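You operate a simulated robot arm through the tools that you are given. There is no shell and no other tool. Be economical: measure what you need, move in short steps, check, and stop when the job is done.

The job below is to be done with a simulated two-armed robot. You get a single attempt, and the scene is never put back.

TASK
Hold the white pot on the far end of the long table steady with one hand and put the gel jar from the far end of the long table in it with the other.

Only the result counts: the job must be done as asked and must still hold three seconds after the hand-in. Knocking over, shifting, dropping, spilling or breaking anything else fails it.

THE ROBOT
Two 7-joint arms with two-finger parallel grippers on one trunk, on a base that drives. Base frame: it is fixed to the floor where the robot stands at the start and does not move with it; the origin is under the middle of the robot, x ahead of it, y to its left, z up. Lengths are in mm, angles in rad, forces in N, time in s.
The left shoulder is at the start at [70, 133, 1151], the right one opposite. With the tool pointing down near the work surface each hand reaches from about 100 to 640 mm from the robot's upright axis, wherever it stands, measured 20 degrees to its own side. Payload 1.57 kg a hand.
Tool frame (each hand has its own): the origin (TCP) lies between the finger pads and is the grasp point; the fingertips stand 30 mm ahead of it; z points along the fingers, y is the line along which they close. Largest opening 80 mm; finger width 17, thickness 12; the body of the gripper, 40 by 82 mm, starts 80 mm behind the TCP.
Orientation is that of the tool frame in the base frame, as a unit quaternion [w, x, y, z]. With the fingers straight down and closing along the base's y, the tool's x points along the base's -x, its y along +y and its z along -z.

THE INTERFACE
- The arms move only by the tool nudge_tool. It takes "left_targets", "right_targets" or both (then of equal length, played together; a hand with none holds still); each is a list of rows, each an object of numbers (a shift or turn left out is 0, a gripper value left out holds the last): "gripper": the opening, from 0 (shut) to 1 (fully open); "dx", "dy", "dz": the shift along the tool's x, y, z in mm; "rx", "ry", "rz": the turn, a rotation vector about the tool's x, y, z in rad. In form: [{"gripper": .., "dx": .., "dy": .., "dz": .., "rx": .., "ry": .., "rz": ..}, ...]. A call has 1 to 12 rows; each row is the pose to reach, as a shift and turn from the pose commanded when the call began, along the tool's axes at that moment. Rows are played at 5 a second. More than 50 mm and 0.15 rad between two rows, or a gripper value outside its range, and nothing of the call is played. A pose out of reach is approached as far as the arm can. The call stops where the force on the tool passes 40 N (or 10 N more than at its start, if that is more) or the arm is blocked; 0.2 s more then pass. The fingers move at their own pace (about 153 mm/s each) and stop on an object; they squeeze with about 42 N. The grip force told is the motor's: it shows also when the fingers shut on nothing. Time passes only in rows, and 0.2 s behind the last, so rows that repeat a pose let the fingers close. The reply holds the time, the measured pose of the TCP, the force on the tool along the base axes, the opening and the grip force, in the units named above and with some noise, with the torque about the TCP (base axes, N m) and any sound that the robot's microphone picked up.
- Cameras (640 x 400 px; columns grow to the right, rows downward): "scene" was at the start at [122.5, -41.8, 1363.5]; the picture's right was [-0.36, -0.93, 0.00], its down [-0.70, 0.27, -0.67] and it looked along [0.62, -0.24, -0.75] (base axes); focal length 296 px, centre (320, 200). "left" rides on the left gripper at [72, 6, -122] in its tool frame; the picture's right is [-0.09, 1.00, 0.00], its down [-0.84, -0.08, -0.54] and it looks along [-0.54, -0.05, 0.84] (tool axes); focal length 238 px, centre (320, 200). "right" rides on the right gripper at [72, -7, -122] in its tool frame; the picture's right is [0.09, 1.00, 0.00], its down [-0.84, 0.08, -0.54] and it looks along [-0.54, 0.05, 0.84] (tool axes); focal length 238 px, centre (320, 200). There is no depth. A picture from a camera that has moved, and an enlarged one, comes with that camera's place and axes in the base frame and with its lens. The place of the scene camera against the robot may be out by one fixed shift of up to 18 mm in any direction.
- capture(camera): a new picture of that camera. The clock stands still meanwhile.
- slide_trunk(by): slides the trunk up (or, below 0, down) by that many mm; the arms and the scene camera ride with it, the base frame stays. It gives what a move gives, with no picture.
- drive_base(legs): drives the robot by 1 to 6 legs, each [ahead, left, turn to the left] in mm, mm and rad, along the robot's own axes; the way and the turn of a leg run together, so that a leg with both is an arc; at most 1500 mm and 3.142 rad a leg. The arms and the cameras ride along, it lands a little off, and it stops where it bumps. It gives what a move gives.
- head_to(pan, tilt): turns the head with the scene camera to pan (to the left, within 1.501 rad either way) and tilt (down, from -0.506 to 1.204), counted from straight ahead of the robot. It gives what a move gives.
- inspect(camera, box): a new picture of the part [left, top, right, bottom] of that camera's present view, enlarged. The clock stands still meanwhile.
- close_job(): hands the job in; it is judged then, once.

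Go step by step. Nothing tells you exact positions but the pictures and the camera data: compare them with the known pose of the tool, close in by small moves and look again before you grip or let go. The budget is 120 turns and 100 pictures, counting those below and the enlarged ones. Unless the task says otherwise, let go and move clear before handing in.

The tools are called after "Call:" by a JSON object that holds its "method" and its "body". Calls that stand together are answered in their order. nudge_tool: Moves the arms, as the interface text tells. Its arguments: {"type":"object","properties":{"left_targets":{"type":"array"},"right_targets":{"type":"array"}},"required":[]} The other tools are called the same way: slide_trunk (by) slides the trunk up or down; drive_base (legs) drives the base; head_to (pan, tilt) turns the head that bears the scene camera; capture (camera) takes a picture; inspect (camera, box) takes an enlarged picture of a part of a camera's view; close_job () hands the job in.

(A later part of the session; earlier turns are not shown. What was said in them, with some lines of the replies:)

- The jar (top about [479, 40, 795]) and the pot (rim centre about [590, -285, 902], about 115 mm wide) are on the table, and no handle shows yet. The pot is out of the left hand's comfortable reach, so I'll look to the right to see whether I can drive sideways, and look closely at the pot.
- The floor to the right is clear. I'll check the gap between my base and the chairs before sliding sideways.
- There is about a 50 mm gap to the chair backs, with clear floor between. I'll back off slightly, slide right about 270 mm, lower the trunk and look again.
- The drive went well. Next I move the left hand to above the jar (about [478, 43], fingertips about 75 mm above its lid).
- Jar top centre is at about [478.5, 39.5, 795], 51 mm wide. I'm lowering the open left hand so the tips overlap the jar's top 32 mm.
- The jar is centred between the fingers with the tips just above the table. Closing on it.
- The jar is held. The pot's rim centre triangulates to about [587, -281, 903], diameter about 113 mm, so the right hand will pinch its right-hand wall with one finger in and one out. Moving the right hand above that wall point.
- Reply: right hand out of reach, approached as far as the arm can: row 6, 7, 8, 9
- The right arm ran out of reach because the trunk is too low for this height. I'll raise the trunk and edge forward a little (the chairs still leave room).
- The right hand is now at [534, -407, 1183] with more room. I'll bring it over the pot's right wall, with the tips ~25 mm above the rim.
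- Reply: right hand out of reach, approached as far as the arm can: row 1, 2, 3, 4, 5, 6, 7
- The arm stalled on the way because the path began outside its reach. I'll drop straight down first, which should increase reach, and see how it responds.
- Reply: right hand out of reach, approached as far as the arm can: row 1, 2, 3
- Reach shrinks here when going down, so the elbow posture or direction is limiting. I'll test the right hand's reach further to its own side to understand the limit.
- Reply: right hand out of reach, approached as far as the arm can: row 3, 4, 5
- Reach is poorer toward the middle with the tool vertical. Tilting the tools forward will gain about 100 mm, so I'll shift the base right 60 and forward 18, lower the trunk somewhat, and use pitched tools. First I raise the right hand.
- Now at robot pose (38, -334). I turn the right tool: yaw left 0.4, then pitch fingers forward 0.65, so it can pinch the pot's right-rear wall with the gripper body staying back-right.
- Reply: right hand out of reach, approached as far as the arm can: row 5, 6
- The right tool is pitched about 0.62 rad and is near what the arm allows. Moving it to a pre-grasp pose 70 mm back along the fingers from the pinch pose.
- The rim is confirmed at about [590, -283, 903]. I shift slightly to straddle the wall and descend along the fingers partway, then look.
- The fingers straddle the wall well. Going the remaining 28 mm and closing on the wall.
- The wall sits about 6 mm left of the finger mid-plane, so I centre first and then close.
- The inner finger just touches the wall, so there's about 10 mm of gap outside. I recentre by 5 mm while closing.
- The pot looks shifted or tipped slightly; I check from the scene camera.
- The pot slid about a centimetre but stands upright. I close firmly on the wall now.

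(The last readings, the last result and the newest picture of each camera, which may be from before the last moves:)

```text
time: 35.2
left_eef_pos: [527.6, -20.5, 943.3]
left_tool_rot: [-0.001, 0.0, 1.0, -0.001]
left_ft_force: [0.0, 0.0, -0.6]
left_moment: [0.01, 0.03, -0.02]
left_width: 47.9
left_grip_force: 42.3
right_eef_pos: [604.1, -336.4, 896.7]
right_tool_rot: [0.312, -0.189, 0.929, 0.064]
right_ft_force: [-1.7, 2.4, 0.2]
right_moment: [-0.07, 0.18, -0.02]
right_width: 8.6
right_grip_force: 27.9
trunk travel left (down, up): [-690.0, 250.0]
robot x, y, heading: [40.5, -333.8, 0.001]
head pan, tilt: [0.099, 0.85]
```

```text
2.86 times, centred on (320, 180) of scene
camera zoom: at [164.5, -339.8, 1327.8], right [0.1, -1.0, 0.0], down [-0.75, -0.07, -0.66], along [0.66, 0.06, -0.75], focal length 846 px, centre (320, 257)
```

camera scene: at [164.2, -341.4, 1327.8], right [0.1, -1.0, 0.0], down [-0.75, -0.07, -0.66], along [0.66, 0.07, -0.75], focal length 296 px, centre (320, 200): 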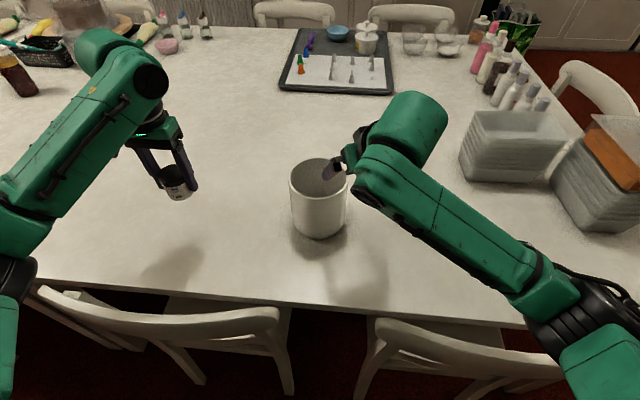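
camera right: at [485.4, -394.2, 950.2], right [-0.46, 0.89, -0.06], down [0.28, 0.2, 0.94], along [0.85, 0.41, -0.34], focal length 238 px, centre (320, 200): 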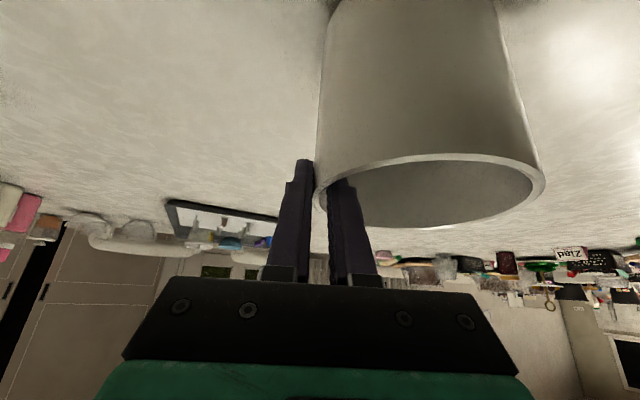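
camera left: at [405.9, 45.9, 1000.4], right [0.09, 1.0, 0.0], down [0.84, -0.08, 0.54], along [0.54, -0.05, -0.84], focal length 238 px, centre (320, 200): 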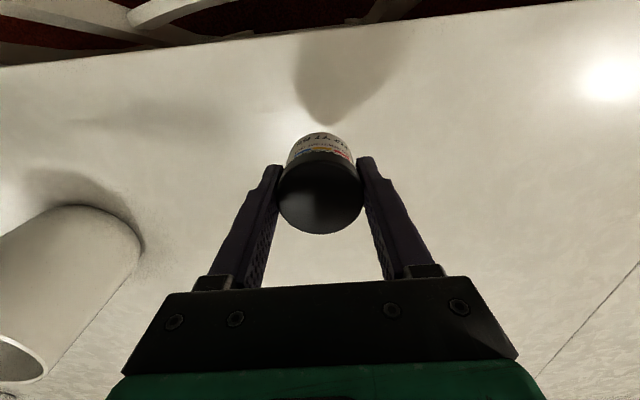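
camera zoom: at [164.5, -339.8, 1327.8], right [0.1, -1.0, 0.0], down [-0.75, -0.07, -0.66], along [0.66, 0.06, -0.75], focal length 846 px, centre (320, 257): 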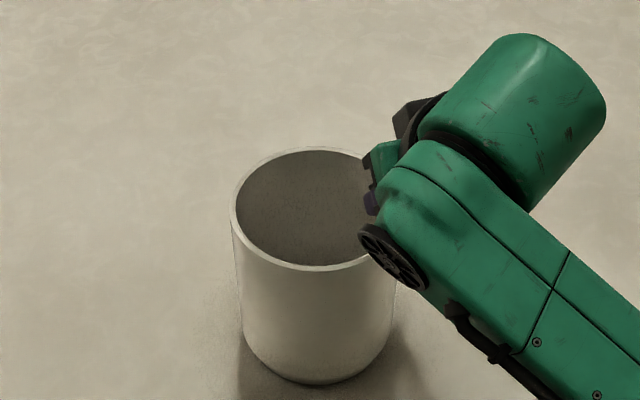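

The pot is firmly pinched, but my right gripper body would crowd the left hand when it comes over the pot. While things are safe, I'll release, back off, and re-pinch further round the far-right wall (tool yawed another 0.7 left) to free the space above.

Call:
{"method": "nudge_tool", "body": {"right_targets": [{"gripper": 0.3}, {"gripper": 0.7}, {"gripper": 0.8}, {"dz": -20}, {"dz": -45}, {"dz": -75}]}}

Call:
{"method": "nudge_tool", "body": {"right_targets": [{"rx": -0.085, "rz": -0.111}, {"rx": -0.17, "rz": -0.222}, {"rx": -0.255, "rz": -0.333}, {"rx": -0.34, "rz": -0.444}, {"rx": -0.425, "rz": -0.555}, {"rx": -0.425, "rz": -0.555}]}}

Call:
{"method": "capture", "body": {"camera": "right"}}

Call:
{"method": "capture", "body": {"camera": "scene"}}

```text
time: 36.6
left_eef_pos: [526.9, -20.7, 943.8]
left_tool_rot: [-0.001, 0.001, 1.0, -0.002]
left_ft_force: [-0.6, 0.6, -0.8]
left_moment: [0.01, 0.03, 0.01]
left_width: 48.2
left_grip_force: 42.5
right_eef_pos: [561.0, -356.4, 957.7]
right_tool_rot: [0.313, -0.188, 0.929, 0.063]
right_ft_force: [-0.1, 1.2, -0.2]
right_moment: [0.0, -0.01, 0.01]
right_width: 63.9
right_grip_force: 0.0
trunk travel left (down, up): [-690.0, 250.0]
robot x, y, heading: [36.7, -333.9, 0.002]
head pan, tilt: [0.099, 0.85]
```

```text
time: 38.0
left_eef_pos: [528.2, -21.4, 943.5]
left_tool_rot: [-0.001, 0.0, 1.0, -0.001]
left_ft_force: [0.2, 0.8, -0.4]
left_moment: [-0.01, 0.02, 0.0]
left_width: 47.9
left_grip_force: 42.1
right_eef_pos: [561.4, -356.3, 957.0]
right_tool_rot: [0.273, -0.495, 0.808, 0.168]
right_ft_force: [0.0, 0.1, 0.1]
right_moment: [-0.01, 0.0, -0.03]
right_width: 64.0
right_grip_force: 0.0
trunk travel left (down, up): [-690.0, 250.0]
robot x, y, heading: [35.5, -333.8, -0.001]
head pan, tilt: [0.099, 0.85]
```

```text
67 pictures are left
camera right: at [508.0, -475.5, 1010.4], right [-0.92, 0.39, -0.05], down [0.08, 0.33, 0.94], along [0.38, 0.86, -0.34], focal length 238 px, centre (320, 200)
```

right: 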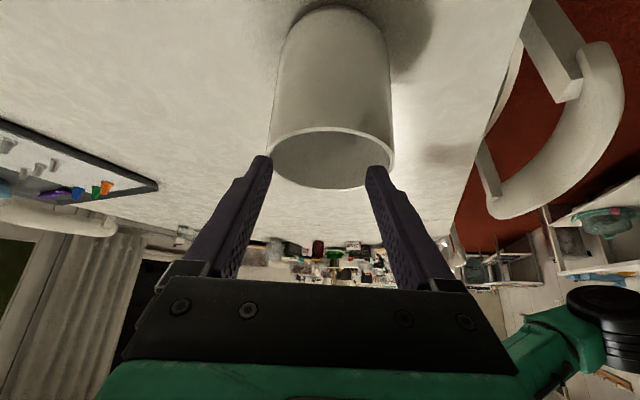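

```text
66 pictures are left
camera scene: at [164.4, -340.2, 1327.8], right [0.1, -1.0, 0.0], down [-0.75, -0.07, -0.66], along [0.66, 0.06, -0.75], focal length 296 px, centre (320, 200)
```

scene: 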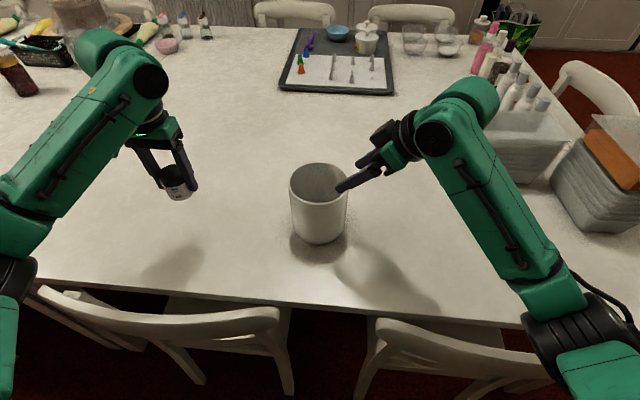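

The right hand now points to the left with its body well to the right; rim centre is about [580, -288]. Moving it over the far-right wall.

Call:
{"method": "nudge_tool", "body": {"right_targets": [{"dx": -6.5, "dy": -20, "dz": 7}, {"dx": -13, "dy": -40.6, "dz": 15}, {"dx": -13, "dy": -40.6, "dz": 35}, {"dx": -13, "dy": -40.6, "dz": 50}]}}

Call:
{"method": "capture", "body": {"camera": "right"}}

Call:
{"method": "inspect", "body": {"camera": "scene", "box": [240, 110, 400, 250]}}

```text
time: 39.0
left_eef_pos: [528.1, -21.4, 943.5]
left_tool_rot: [0.0, 0.0, 1.0, -0.001]
left_ft_force: [0.5, 0.2, -1.2]
left_moment: [0.01, 0.01, 0.02]
left_width: 48.1
left_grip_force: 42.0
right_eef_pos: [616.7, -337.4, 924.9]
right_tool_rot: [0.273, -0.495, 0.808, 0.168]
right_ft_force: [0.2, 0.0, -0.7]
right_moment: [0.01, 0.01, 0.03]
right_width: 64.1
right_grip_force: 0.2
trunk travel left (down, up): [-690.0, 250.0]
robot x, y, heading: [35.0, -333.5, -0.0]
head pan, tilt: [0.099, 0.85]
```

```text
65 pictures are left
camera right: at [563.2, -456.7, 978.0], right [-0.92, 0.39, -0.05], down [0.09, 0.33, 0.94], along [0.38, 0.86, -0.34], focal length 238 px, centre (320, 200)
```

right: 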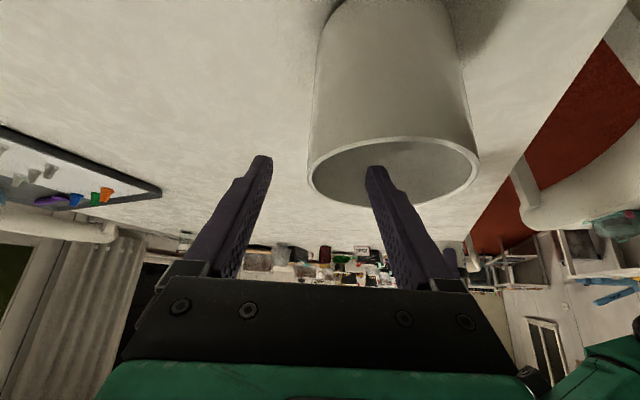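

```text
2.86 times, centred on (320, 180) of scene
camera zoom: at [165.0, -340.0, 1327.7], right [0.1, -1.0, 0.0], down [-0.75, -0.07, -0.66], along [0.66, 0.06, -0.75], focal length 846 px, centre (320, 257)
```

zoom: 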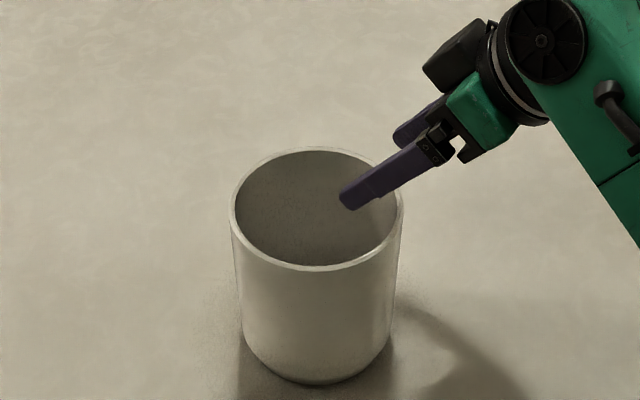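

The approach geometry matches the earlier one, which was actually centred without a shift. Descending the last 28 mm and closing in stages.

Call:
{"method": "nudge_tool", "body": {"right_targets": [{"dz": 10}, {"dz": 20}, {"dz": 29}, {"dz": 29, "gripper": 0.4}, {"dz": 29, "gripper": 0.22}, {"dz": 29, "gripper": 0.22}]}}

Call:
{"method": "capture", "body": {"camera": "right"}}

Call:
{"method": "inspect", "body": {"camera": "scene", "box": [240, 110, 400, 250]}}

```text
time: 40.4
left_eef_pos: [528.5, -21.3, 943.9]
left_tool_rot: [-0.001, 0.0, 1.0, -0.001]
left_ft_force: [0.1, 0.9, -1.0]
left_moment: [0.02, -0.03, 0.01]
left_width: 48.2
left_grip_force: 41.8
right_eef_pos: [624.2, -322.2, 901.5]
right_tool_rot: [0.273, -0.494, 0.808, 0.168]
right_ft_force: [-0.7, 0.9, -0.6]
right_moment: [-0.02, 0.02, 0.01]
right_width: 17.7
right_grip_force: 0.0
trunk travel left (down, up): [-690.0, 250.0]
robot x, y, heading: [37.5, -334.0, -0.004]
head pan, tilt: [0.099, 0.85]
```

```text
63 pictures are left
camera right: at [570.8, -441.3, 955.3], right [-0.92, 0.39, -0.05], down [0.09, 0.33, 0.94], along [0.38, 0.86, -0.34], focal length 238 px, centre (320, 200)
```

right: 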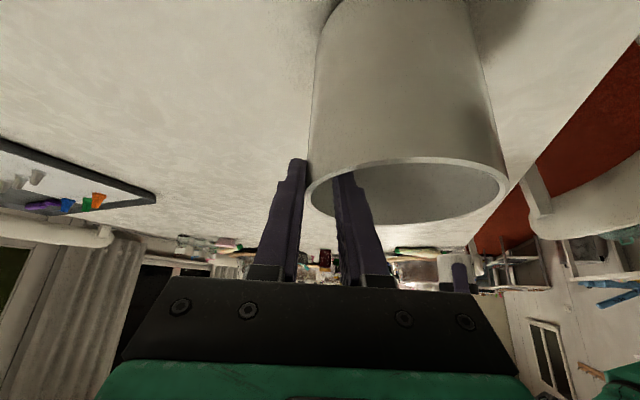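

```text
2.86 times, centred on (320, 180) of scene
camera zoom: at [164.6, -340.3, 1327.8], right [0.1, -1.0, 0.0], down [-0.75, -0.07, -0.66], along [0.66, 0.06, -0.75], focal length 846 px, centre (320, 257)
```

zoom: 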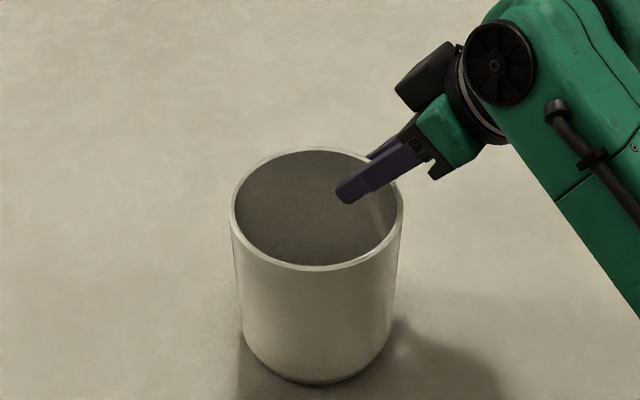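

Straddling the wall with no contact so far. Closing gently to full squeeze.

Call:
{"method": "nudge_tool", "body": {"right_targets": [{"gripper": 0.15}, {"gripper": 0.1}, {"gripper": 0.05}, {"gripper": 0}, {"gripper": 0}, {"gripper": 0}]}}

Call:
{"method": "inspect", "body": {"camera": "scene", "box": [240, 110, 400, 250]}}

Call:
{"method": "capture", "body": {"camera": "right"}}

```text
time: 41.8
left_eef_pos: [527.4, -20.7, 943.9]
left_tool_rot: [0.0, 0.0, 1.0, 0.0]
left_ft_force: [0.6, 0.3, -0.6]
left_moment: [-0.01, 0.02, 0.03]
left_width: 47.9
left_grip_force: 41.9
right_eef_pos: [623.5, -321.0, 902.8]
right_tool_rot: [0.273, -0.494, 0.808, 0.168]
right_ft_force: [0.7, 1.5, 3.9]
right_moment: [-0.03, 0.05, -0.07]
right_width: 8.2
right_grip_force: 27.2
trunk travel left (down, up): [-690.0, 250.0]
robot x, y, heading: [38.4, -334.9, 0.003]
head pan, tilt: [0.099, 0.85]
```

```text
2.86 times, centred on (320, 180) of scene
camera zoom: at [164.1, -339.7, 1327.9], right [0.1, -1.0, 0.0], down [-0.75, -0.07, -0.66], along [0.66, 0.06, -0.75], focal length 846 px, centre (320, 257)
```

zoom: 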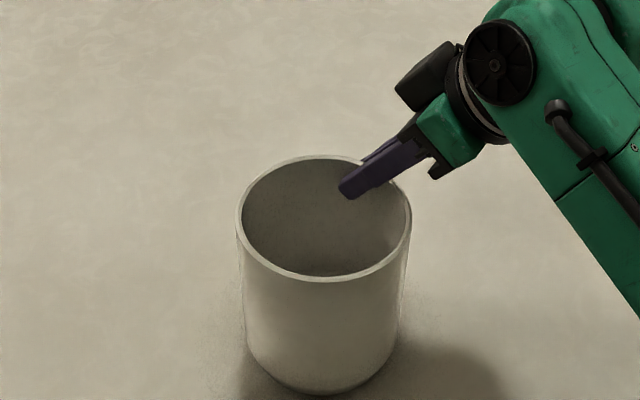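

```text
60 pictures are left
camera right: at [570.5, -440.9, 955.9], right [-0.92, 0.39, -0.06], down [0.08, 0.33, 0.94], along [0.38, 0.86, -0.34], focal length 238 px, centre (320, 200)
```

right: 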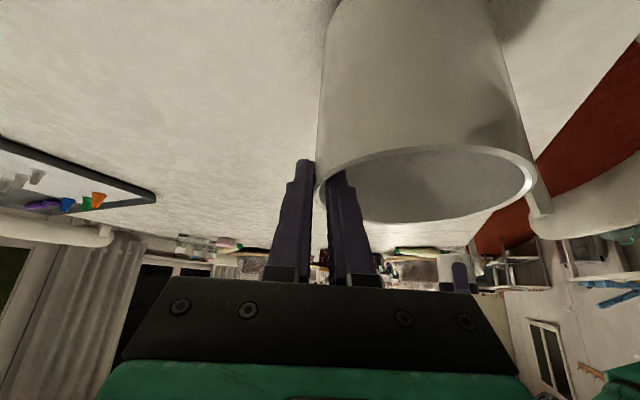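

The right hand holds the pot firmly (slight 2–3° tilt, rim centre now about [572, -295, 903]). Now the left: raise, pitch forward 0.35, and bring the jar toward a hover over the pot.

Call:
{"method": "nudge_tool", "body": {"left_targets": [{"dz": -20, "ry": -0.12}, {"dz": -40, "ry": -0.24}, {"dz": -55, "ry": -0.35}, {"dz": -55, "ry": -0.35}]}}

Call:
{"method": "capture", "body": {"camera": "left"}}

```text
time: 42.8
left_eef_pos: [527.2, -20.6, 998.9]
left_tool_rot: [0.174, 0.0, 0.985, -0.001]
left_ft_force: [0.4, -0.3, -2.0]
left_moment: [0.02, 0.03, -0.03]
left_width: 47.9
left_grip_force: 41.9
right_eef_pos: [625.0, -322.4, 903.5]
right_tool_rot: [0.273, -0.494, 0.808, 0.167]
right_ft_force: [1.6, 1.8, 5.5]
right_moment: [0.0, 0.02, -0.06]
right_width: 7.9
right_grip_force: 26.6
trunk travel left (down, up): [-690.0, 250.0]
robot x, y, heading: [36.7, -335.8, -0.003]
head pan, tilt: [0.099, 0.85]
```

```text
59 pictures are left
camera left: at [417.4, -13.8, 1087.7], right [0.09, 1.0, 0.03], down [0.6, -0.08, 0.8], along [0.8, -0.05, -0.6], focal length 238 px, centre (320, 200)
```

left: 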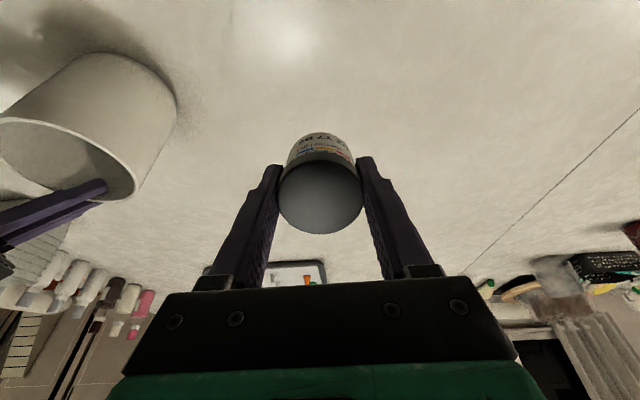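

I move the left hand rightwards in a first stage, keeping height, then look.

Call:
{"method": "nudge_tool", "body": {"left_targets": [{"dy": -40}, {"dy": -80}, {"dy": -120}, {"dy": -160}, {"dy": -200}, {"dy": -200}]}}

Call:
{"method": "capture", "body": {"camera": "left"}}

Call:
{"method": "capture", "body": {"camera": "scene"}}

```text
time: 44.2
left_eef_pos: [526.6, -220.5, 998.2]
left_tool_rot: [0.174, 0.0, 0.985, -0.001]
left_ft_force: [0.2, 0.1, -1.1]
left_moment: [-0.02, 0.02, -0.02]
left_width: 48.3
left_grip_force: 42.3
right_eef_pos: [624.0, -321.4, 902.4]
right_tool_rot: [0.272, -0.495, 0.808, 0.167]
right_ft_force: [1.4, 2.3, 5.7]
right_moment: [-0.16, 0.02, -0.1]
right_width: 8.2
right_grip_force: 27.1
trunk travel left (down, up): [-690.0, 250.0]
robot x, y, heading: [39.1, -334.9, -0.003]
head pan, tilt: [0.099, 0.85]
```

```text
58 pictures are left
camera left: at [417.3, -213.1, 1088.4], right [0.09, 1.0, 0.03], down [0.6, -0.08, 0.8], along [0.8, -0.05, -0.6], focal length 238 px, centre (320, 200)
```

left: 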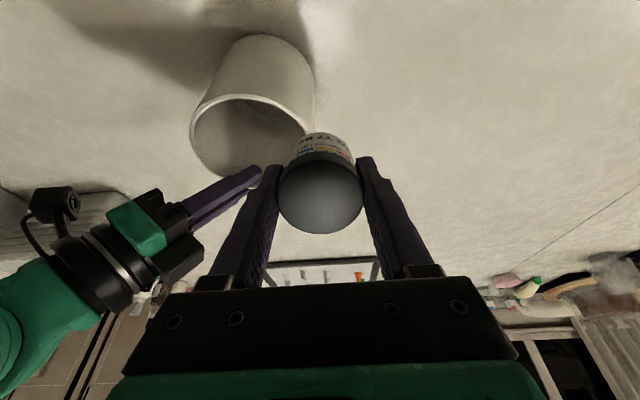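

```text
57 pictures are left
camera scene: at [163.5, -339.1, 1327.9], right [0.1, -1.0, 0.0], down [-0.75, -0.07, -0.66], along [0.66, 0.06, -0.75], focal length 296 px, centre (320, 200)
```

scene: 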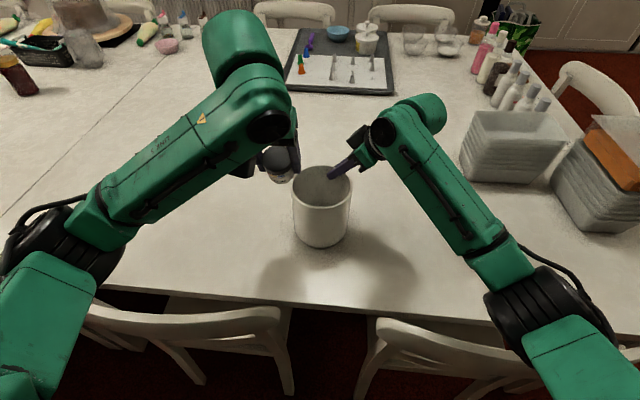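

Everything clears. Moving the jar to hover directly over the pot, slightly toward the near side.

Call:
{"method": "nudge_tool", "body": {"left_targets": [{"dx": -9, "dy": -23}, {"dx": -17, "dy": -46, "dz": 5}, {"dx": -17.6, "dy": -68.5, "dz": 15}, {"dx": -17.6, "dy": -68.5, "dz": 20}]}}

Call:
{"method": "capture", "body": {"camera": "left"}}

Call:
{"method": "capture", "body": {"camera": "right"}}

Call:
{"method": "inspect", "body": {"camera": "scene", "box": [200, 80, 420, 260]}}

```text
time: 45.2
left_eef_pos: [550.7, -290.3, 986.8]
left_tool_rot: [0.174, -0.001, 0.985, -0.001]
left_ft_force: [0.1, 0.6, -0.8]
left_moment: [-0.01, 0.01, 0.0]
left_width: 48.1
left_grip_force: 42.4
right_eef_pos: [624.0, -321.3, 903.9]
right_tool_rot: [0.272, -0.495, 0.808, 0.167]
right_ft_force: [1.4, 1.6, 6.5]
right_moment: [-0.15, 0.04, -0.06]
right_width: 7.9
right_grip_force: 26.7
trunk travel left (down, up): [-690.0, 250.0]
robot x, y, heading: [32.4, -338.7, -0.004]
head pan, tilt: [0.099, 0.85]
```

```text
56 pictures are left
camera left: at [440.7, -282.8, 1075.5], right [0.09, 1.0, 0.03], down [0.6, -0.08, 0.8], along [0.8, -0.05, -0.6], focal length 238 px, centre (320, 200)
```

left: 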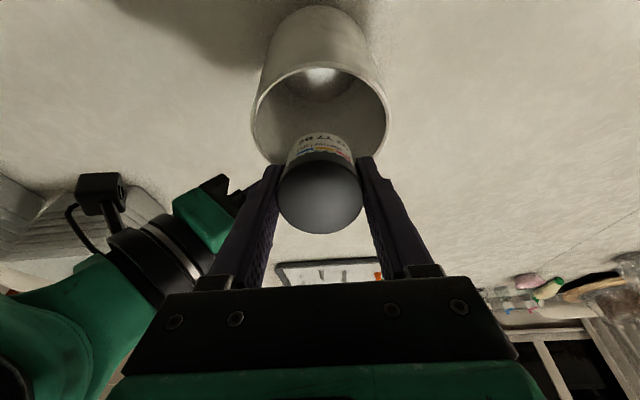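

```text
55 pictures are left
camera right: at [570.2, -440.9, 956.0], right [-0.92, 0.39, -0.06], down [0.08, 0.34, 0.94], along [0.38, 0.86, -0.34], focal length 238 px, centre (320, 200)
```

right: 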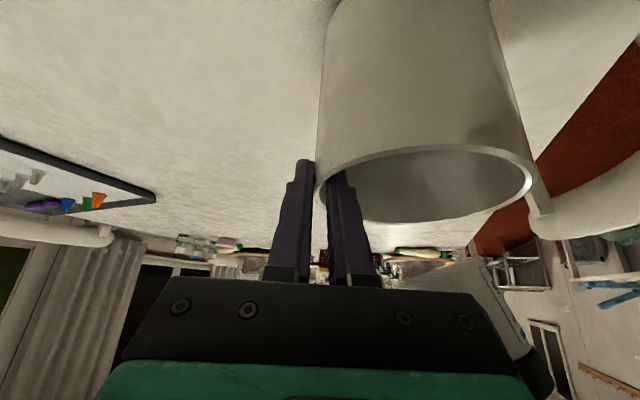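

```text
2.22 times, centred on (310, 170) of scene
camera zoom: at [163.6, -339.4, 1327.9], right [0.1, -1.0, 0.0], down [-0.75, -0.07, -0.66], along [0.66, 0.06, -0.75], focal length 658 px, centre (342, 267)
```

zoom: 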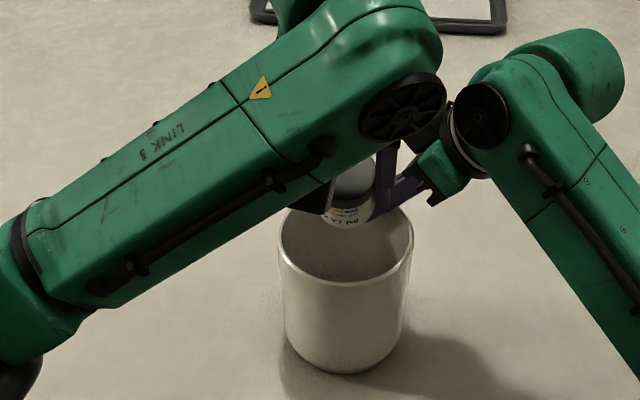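

The jar is centred over the pot opening (rim centre ≈ [570, -288]). I lower it into the mouth in small steps, then check.

Call:
{"method": "nudge_tool", "body": {"left_targets": [{"dx": 4, "dy": 1, "dz": 16}, {"dx": 7.9, "dy": 1.3, "dz": 31}, {"dx": 13, "dy": 1.3, "dz": 45}, {"dx": 18.2, "dy": 1.3, "dz": 59}, {"dx": 21.6, "dy": 1.3, "dz": 69}, {"dx": 25, "dy": 1.3, "dz": 78}]}}

Call:
{"method": "capture", "body": {"camera": "left"}}

Call:
{"method": "capture", "body": {"camera": "right"}}

Call:
{"method": "inspect", "body": {"camera": "scene", "box": [200, 80, 420, 260]}}

```text
time: 46.6
left_eef_pos: [554.3, -287.8, 905.0]
left_tool_rot: [0.174, -0.001, 0.985, 0.0]
left_ft_force: [0.0, 0.2, -0.1]
left_moment: [0.01, 0.0, 0.05]
left_width: 48.2
left_grip_force: 42.1
right_eef_pos: [623.5, -321.0, 902.1]
right_tool_rot: [0.273, -0.494, 0.808, 0.168]
right_ft_force: [1.2, 1.7, 7.5]
right_moment: [-0.12, 0.05, -0.07]
right_width: 8.3
right_grip_force: 27.3
trunk travel left (down, up): [-690.0, 250.0]
robot x, y, heading: [36.5, -333.3, -0.0]
head pan, tilt: [0.099, 0.85]
```

```text
53 pictures are left
camera left: at [444.6, -280.9, 993.9], right [0.09, 1.0, 0.03], down [0.6, -0.08, 0.8], along [0.8, -0.05, -0.6], focal length 238 px, centre (320, 200)
```

left: 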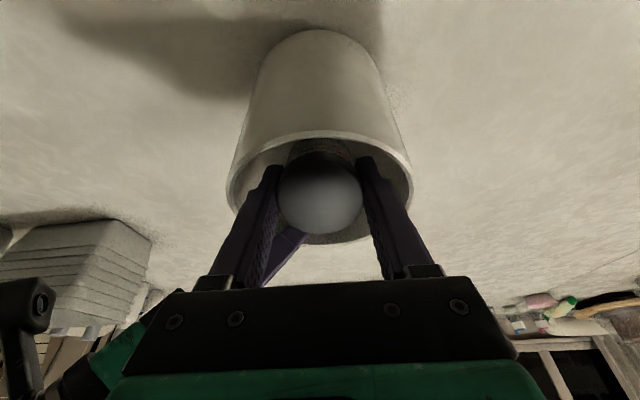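

```text
52 pictures are left
camera right: at [570.2, -441.1, 955.9], right [-0.92, 0.39, -0.06], down [0.08, 0.33, 0.94], along [0.38, 0.86, -0.34], focal length 238 px, centre (320, 200)
```

right: 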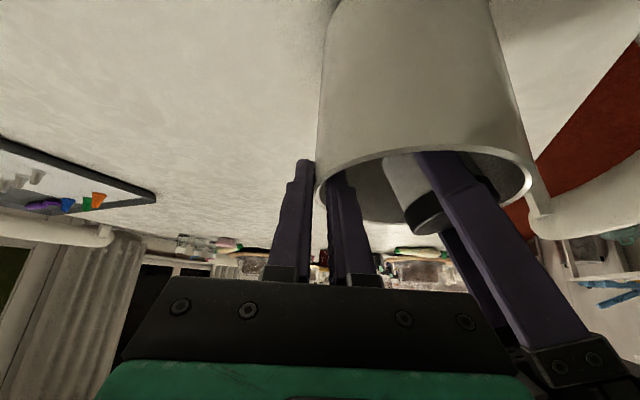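

```text
2.22 times, centred on (310, 170) of scene
camera zoom: at [163.7, -339.9, 1327.9], right [0.1, -1.0, 0.0], down [-0.75, -0.07, -0.66], along [0.66, 0.06, -0.75], focal length 658 px, centre (342, 267)
```

zoom: 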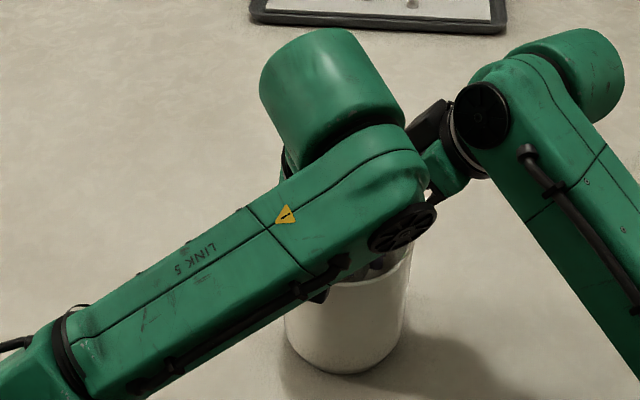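

The jar is inside the mouth, clear of the right finger. Continuing down mainly along the finger axis, another 47 mm.

Call:
{"method": "nudge_tool", "body": {"left_targets": [{"dx": 0.9, "dz": 10}, {"dx": 1.2, "dz": 19}, {"dx": 1.6, "dz": 28}, {"dx": 2, "dz": 37}, {"dx": 2.6, "dz": 47}, {"dx": 2.6, "dz": 47}]}}

Call:
{"method": "capture", "body": {"camera": "left"}}

Call:
{"method": "capture", "body": {"camera": "right"}}

Call:
{"method": "inspect", "body": {"camera": "scene", "box": [200, 80, 420, 260]}}

```text
time: 48.0
left_eef_pos: [568.0, -288.0, 860.0]
left_tool_rot: [0.175, 0.0, 0.985, -0.001]
left_ft_force: [0.0, 0.2, -1.4]
left_moment: [0.02, 0.01, -0.01]
left_width: 48.2
left_grip_force: 41.6
right_eef_pos: [624.1, -321.8, 903.0]
right_tool_rot: [0.274, -0.494, 0.808, 0.168]
right_ft_force: [1.7, 1.9, 6.6]
right_moment: [-0.13, 0.1, -0.06]
right_width: 7.9
right_grip_force: 27.2
trunk travel left (down, up): [-690.0, 250.0]
robot x, y, heading: [39.1, -337.3, 0.001]
head pan, tilt: [0.099, 0.85]
```

```text
50 pictures are left
camera left: at [458.4, -281.0, 948.9], right [0.09, 1.0, 0.03], down [0.6, -0.08, 0.8], along [0.8, -0.05, -0.6], focal length 238 px, centre (320, 200)
```

left: 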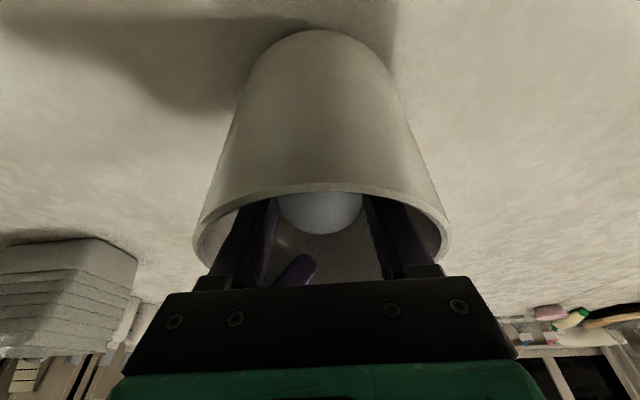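

```text
49 pictures are left
camera right: at [570.2, -441.2, 955.9], right [-0.92, 0.39, -0.06], down [0.08, 0.33, 0.94], along [0.38, 0.86, -0.34], focal length 238 px, centre (320, 200)
```

right: 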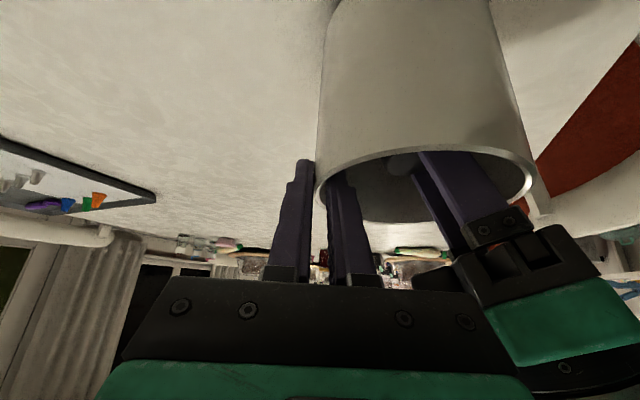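

```text
2.22 times, centred on (310, 170) of scene
camera zoom: at [163.6, -339.9, 1327.9], right [0.1, -1.0, 0.0], down [-0.75, -0.07, -0.66], along [0.66, 0.06, -0.75], focal length 658 px, centre (342, 267)
```

zoom: 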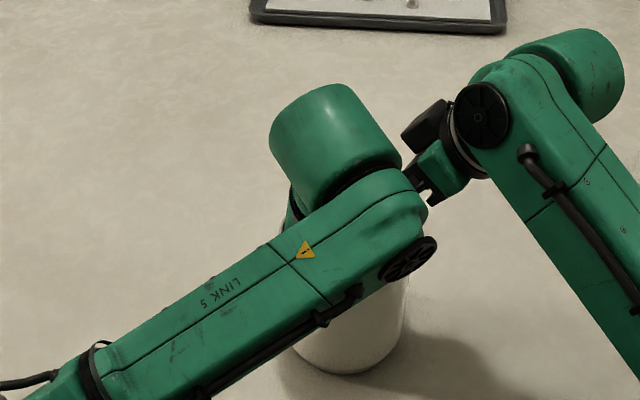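

Clearances are good and the gripper body is still ~20 mm above the rim. Lowering 13 mm more and then opening just a little to release the jar.

Call:
{"method": "nudge_tool", "body": {"left_targets": [{"dz": 5}, {"dz": 9}, {"dz": 13}, {"dz": 13}]}}

Call:
{"method": "capture", "body": {"camera": "left"}}

Call:
{"method": "capture", "body": {"camera": "right"}}

```text
time: 49.0
left_eef_pos: [573.3, -288.6, 847.3]
left_tool_rot: [0.173, 0.0, 0.985, -0.001]
left_ft_force: [-0.3, -0.1, -0.4]
left_moment: [-0.01, 0.01, -0.04]
left_width: 48.2
left_grip_force: 42.0
right_eef_pos: [622.5, -321.6, 902.6]
right_tool_rot: [0.273, -0.494, 0.808, 0.168]
right_ft_force: [1.4, 1.8, 6.3]
right_moment: [-0.15, 0.08, -0.07]
right_width: 8.1
right_grip_force: 26.7
trunk travel left (down, up): [-690.0, 250.0]
robot x, y, heading: [37.1, -334.1, -0.006]
head pan, tilt: [0.099, 0.85]
```

```text
47 pictures are left
camera left: at [462.8, -281.2, 936.9], right [0.09, 1.0, 0.03], down [0.6, -0.08, 0.8], along [0.8, -0.05, -0.6], focal length 238 px, centre (320, 200)
```

left: 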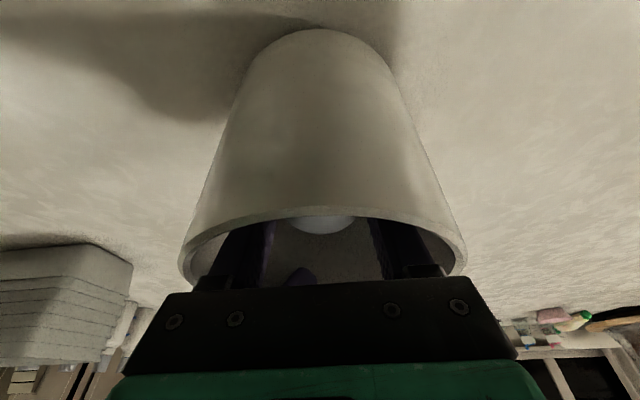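

```text
46 pictures are left
camera right: at [570.2, -441.2, 955.9], right [-0.92, 0.39, -0.06], down [0.08, 0.33, 0.94], along [0.38, 0.86, -0.34], focal length 238 px, centre (320, 200)
```

right: 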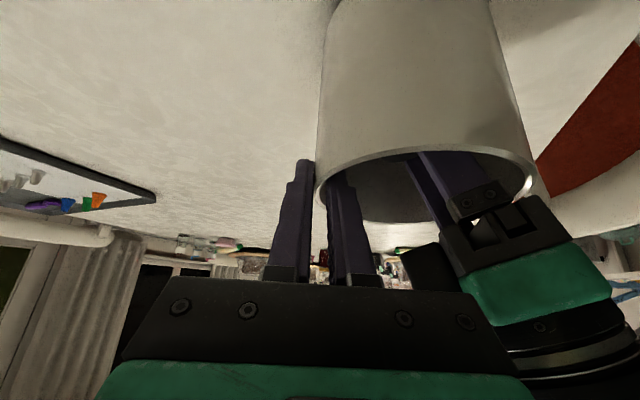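

Close to the rim without contact. Releasing with a small opening.

Call:
{"method": "nudge_tool", "body": {"left_targets": [{"gripper": 0.64}, {"gripper": 0.67}, {"gripper": 0.67}, {"gripper": 0.67}]}}

Call:
{"method": "nudge_tool", "body": {"left_targets": [{"dz": -8}, {"dz": -20}, {"dz": -35}, {"dz": -50}]}}

Call:
{"method": "capture", "body": {"camera": "left"}}

Call:
{"method": "capture", "body": {"camera": "right"}}

```text
time: 50.0
left_eef_pos: [572.7, -288.5, 847.7]
left_tool_rot: [0.175, 0.0, 0.985, 0.0]
left_ft_force: [0.1, -0.6, 0.4]
left_moment: [0.01, -0.02, -0.02]
left_width: 53.6
left_grip_force: 0.1
right_eef_pos: [622.9, -323.2, 903.2]
right_tool_rot: [0.273, -0.495, 0.807, 0.168]
right_ft_force: [1.8, 1.1, 6.0]
right_moment: [-0.15, 0.07, -0.05]
right_width: 8.2
right_grip_force: 27.9
trunk travel left (down, up): [-690.0, 250.0]
robot x, y, heading: [39.7, -332.9, -0.002]
head pan, tilt: [0.099, 0.85]
```

```text
time: 51.0
left_eef_pos: [555.0, -287.4, 894.0]
left_tool_rot: [0.174, 0.0, 0.985, -0.001]
left_ft_force: [0.7, -0.3, 0.2]
left_moment: [0.05, 0.0, -0.01]
left_width: 53.5
left_grip_force: 0.0
right_eef_pos: [623.1, -322.1, 902.9]
right_tool_rot: [0.274, -0.494, 0.808, 0.168]
right_ft_force: [0.7, 1.5, 5.8]
right_moment: [-0.17, 0.13, -0.09]
right_width: 7.8
right_grip_force: 27.3
trunk travel left (down, up): [-690.0, 250.0]
robot x, y, heading: [35.9, -331.6, 0.001]
head pan, tilt: [0.099, 0.85]
```

```text
45 pictures are left
camera left: at [445.2, -281.2, 983.7], right [0.09, 1.0, 0.03], down [0.6, -0.08, 0.8], along [0.8, -0.05, -0.6], focal length 238 px, centre (320, 200)
```

left: 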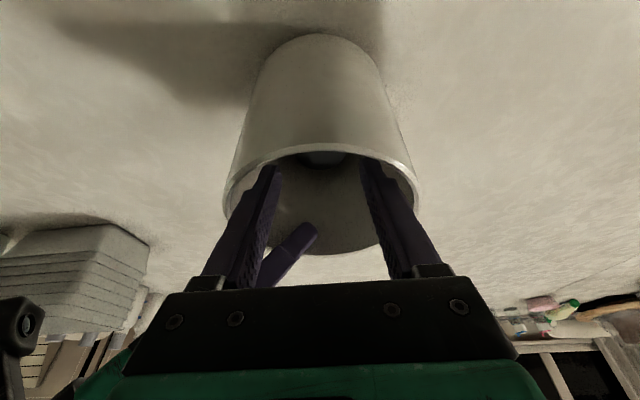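

```text
44 pictures are left
camera right: at [570.1, -441.2, 955.9], right [-0.92, 0.39, -0.06], down [0.08, 0.33, 0.94], along [0.38, 0.86, -0.34], focal length 238 px, centre (320, 200)
```

right: 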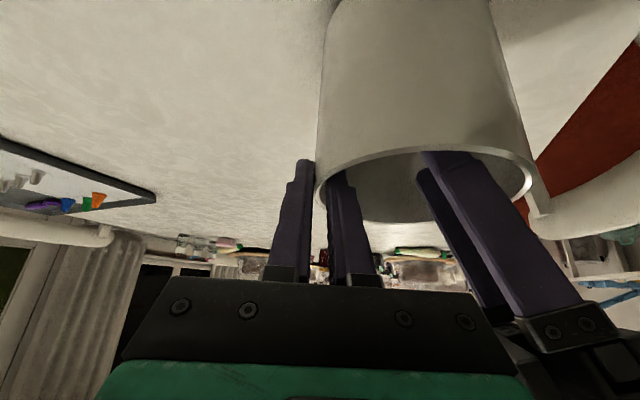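

The jar has dropped into the pot. I withdraw the left hand straight up, then off to the left.

Call:
{"method": "nudge_tool", "body": {"left_targets": [{"dx": -8, "dz": -22}, {"dx": -16, "dz": -44}, {"dx": -24, "dz": -66}, {"dx": -31, "dz": -85}, {"dx": -31, "dz": -85, "dy": 45}, {"dx": -31, "dz": -85, "dy": 90}, {"dx": -31, "dz": -85, "dy": 135}, {"dx": -31, "dz": -85, "dy": 180}]}}

Call:
{"method": "inspect", "body": {"camera": "scene", "box": [240, 110, 400, 250]}}

Call:
{"method": "capture", "body": {"camera": "left"}}

```text
time: 52.8
left_eef_pos: [553.4, -106.9, 984.4]
left_tool_rot: [0.175, -0.001, 0.985, 0.0]
left_ft_force: [-0.2, 0.1, 0.4]
left_moment: [-0.02, 0.01, -0.02]
left_width: 53.6
left_grip_force: 0.0
right_eef_pos: [623.2, -321.5, 903.1]
right_tool_rot: [0.274, -0.493, 0.809, 0.167]
right_ft_force: [1.0, 1.3, 5.0]
right_moment: [-0.29, 0.18, -0.05]
right_width: 8.1
right_grip_force: 26.5
trunk travel left (down, up): [-690.0, 250.0]
robot x, y, heading: [37.6, -331.0, -0.003]
head pan, tilt: [0.099, 0.85]
```

```text
2.86 times, centred on (320, 180) of scene
camera zoom: at [163.3, -338.9, 1327.9], right [0.1, -1.0, 0.0], down [-0.75, -0.07, -0.66], along [0.66, 0.06, -0.75], focal length 846 px, centre (320, 257)
```

zoom: 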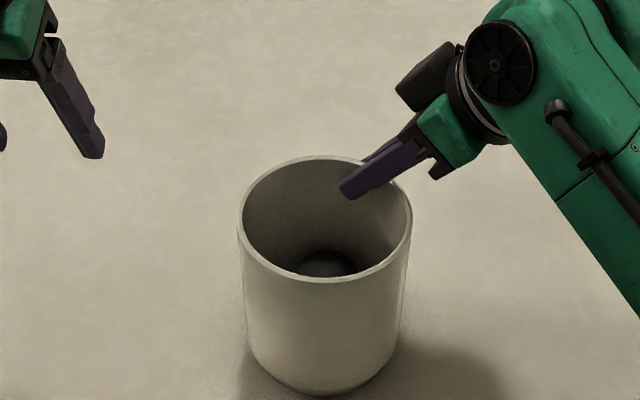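

```text
42 pictures are left
camera left: at [445.1, -99.7, 1073.0], right [0.09, 1.0, 0.03], down [0.6, -0.08, 0.8], along [0.8, -0.05, -0.6], focal length 238 px, centre (320, 200)
```

left: 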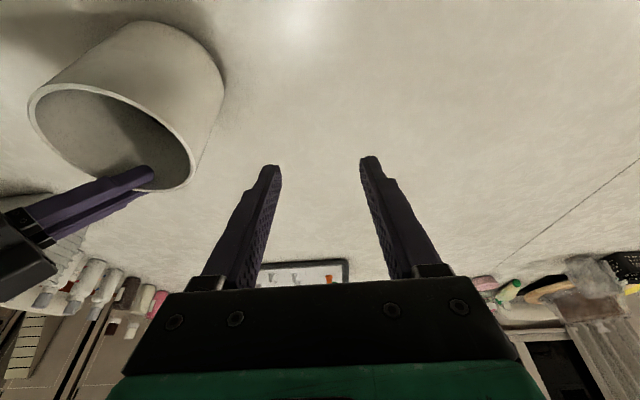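

The jar sits upright in the pot. Now I open the right hand gently and back off along its fingers.

Call:
{"method": "nudge_tool", "body": {"right_targets": [{"gripper": 0.13}, {"gripper": 0.18}, {"gripper": 0.25}, {"gripper": 0.35}, {"gripper": 0.35}]}}

Call:
{"method": "capture", "body": {"camera": "right"}}

Call:
{"method": "inspect", "body": {"camera": "scene", "box": [240, 110, 400, 250]}}

```text
time: 54.0
left_eef_pos: [555.3, -109.0, 982.7]
left_tool_rot: [0.174, 0.0, 0.985, -0.001]
left_ft_force: [0.6, -0.4, 0.5]
left_moment: [0.0, -0.01, -0.02]
left_width: 53.5
left_grip_force: 0.0
right_eef_pos: [624.4, -321.3, 902.2]
right_tool_rot: [0.273, -0.494, 0.808, 0.168]
right_ft_force: [0.5, 0.3, 0.4]
right_moment: [-0.03, 0.0, 0.01]
right_width: 27.7
right_grip_force: 0.1
trunk travel left (down, up): [-690.0, 250.0]
robot x, y, heading: [34.3, -335.9, -0.003]
head pan, tilt: [0.099, 0.85]
```

```text
41 pictures are left
camera right: at [570.7, -441.6, 955.5], right [-0.92, 0.39, -0.05], down [0.09, 0.33, 0.94], along [0.38, 0.86, -0.34], focal length 238 px, centre (320, 200)
```

right: 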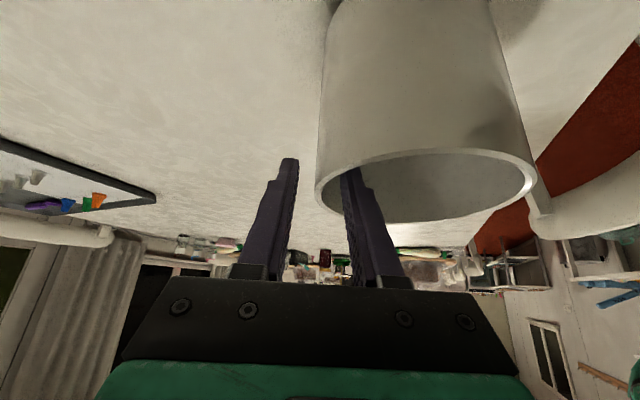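

```text
2.86 times, centred on (320, 180) of scene
camera zoom: at [164.4, -340.5, 1327.8], right [0.1, -1.0, 0.0], down [-0.75, -0.07, -0.66], along [0.66, 0.06, -0.75], focal length 846 px, centre (320, 257)
```

zoom: 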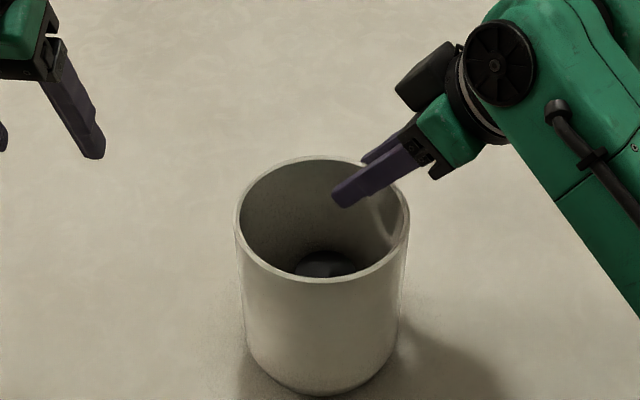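

The fingers are free on both sides of the wall and the pot stands. Backing out along the finger axis, then up and away.

Call:
{"method": "nudge_tool", "body": {"right_targets": [{"dz": -12}, {"dz": -30}, {"dz": -50}, {"dz": -80}, {"dz": -120}, {"dz": -120}]}}

Call:
{"method": "capture", "body": {"camera": "scene"}}

Call:
{"method": "inspect", "body": {"camera": "scene", "box": [240, 110, 400, 250]}}

```text
time: 55.4
left_eef_pos: [555.9, -107.8, 982.5]
left_tool_rot: [0.174, 0.0, 0.985, -0.001]
left_ft_force: [1.1, 1.0, 0.0]
left_moment: [0.0, 0.01, -0.02]
left_width: 53.4
left_grip_force: 0.1
right_eef_pos: [591.7, -387.6, 998.5]
right_tool_rot: [0.272, -0.494, 0.808, 0.167]
right_ft_force: [1.0, 0.5, 0.3]
right_moment: [0.01, 0.02, 0.01]
right_width: 27.8
right_grip_force: 0.1
trunk travel left (down, up): [-690.0, 250.0]
robot x, y, heading: [36.0, -335.9, -0.004]
head pan, tilt: [0.099, 0.85]
```

```text
39 pictures are left
camera scene: at [164.9, -340.0, 1327.7], right [0.1, -1.0, 0.0], down [-0.75, -0.07, -0.66], along [0.66, 0.06, -0.75], focal length 296 px, centre (320, 200)
```

scene: 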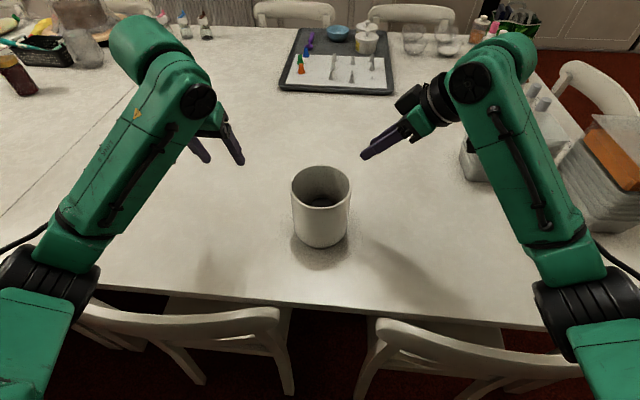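

```text
2.86 times, centred on (320, 180) of scene
camera zoom: at [164.9, -340.0, 1327.7], right [0.1, -1.0, 0.0], down [-0.75, -0.07, -0.66], along [0.66, 0.06, -0.75], focal length 846 px, centre (320, 257)
```

zoom: 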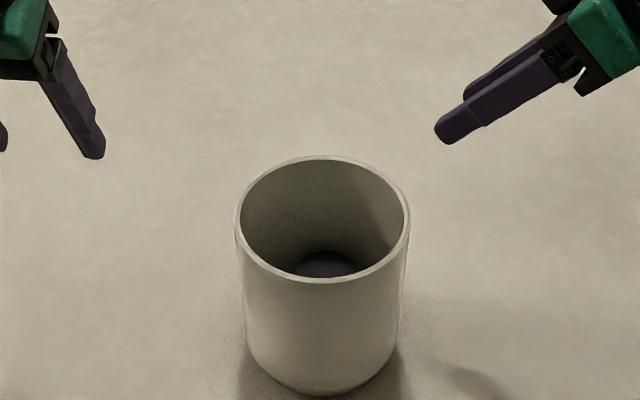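

The pot stands upright with the jar inside, both hands are clear, and nothing else looks disturbed. Handing in.

Call:
{"method": "close_job", "body": {}}

```text
The job is handed in.
```

The gel jar is in the white pot. I held the pot by its wall with the right hand while the left hand released the jar, which dropped the last few centimetres to the bottom. I have handed the job in, and no verdict came back.

The pot slid about 2 cm toward the robot in total: once on a first grip I gave up on, and again on the final one. It is upright, both hands are clear, and nothing else looked disturbed in the last picture.
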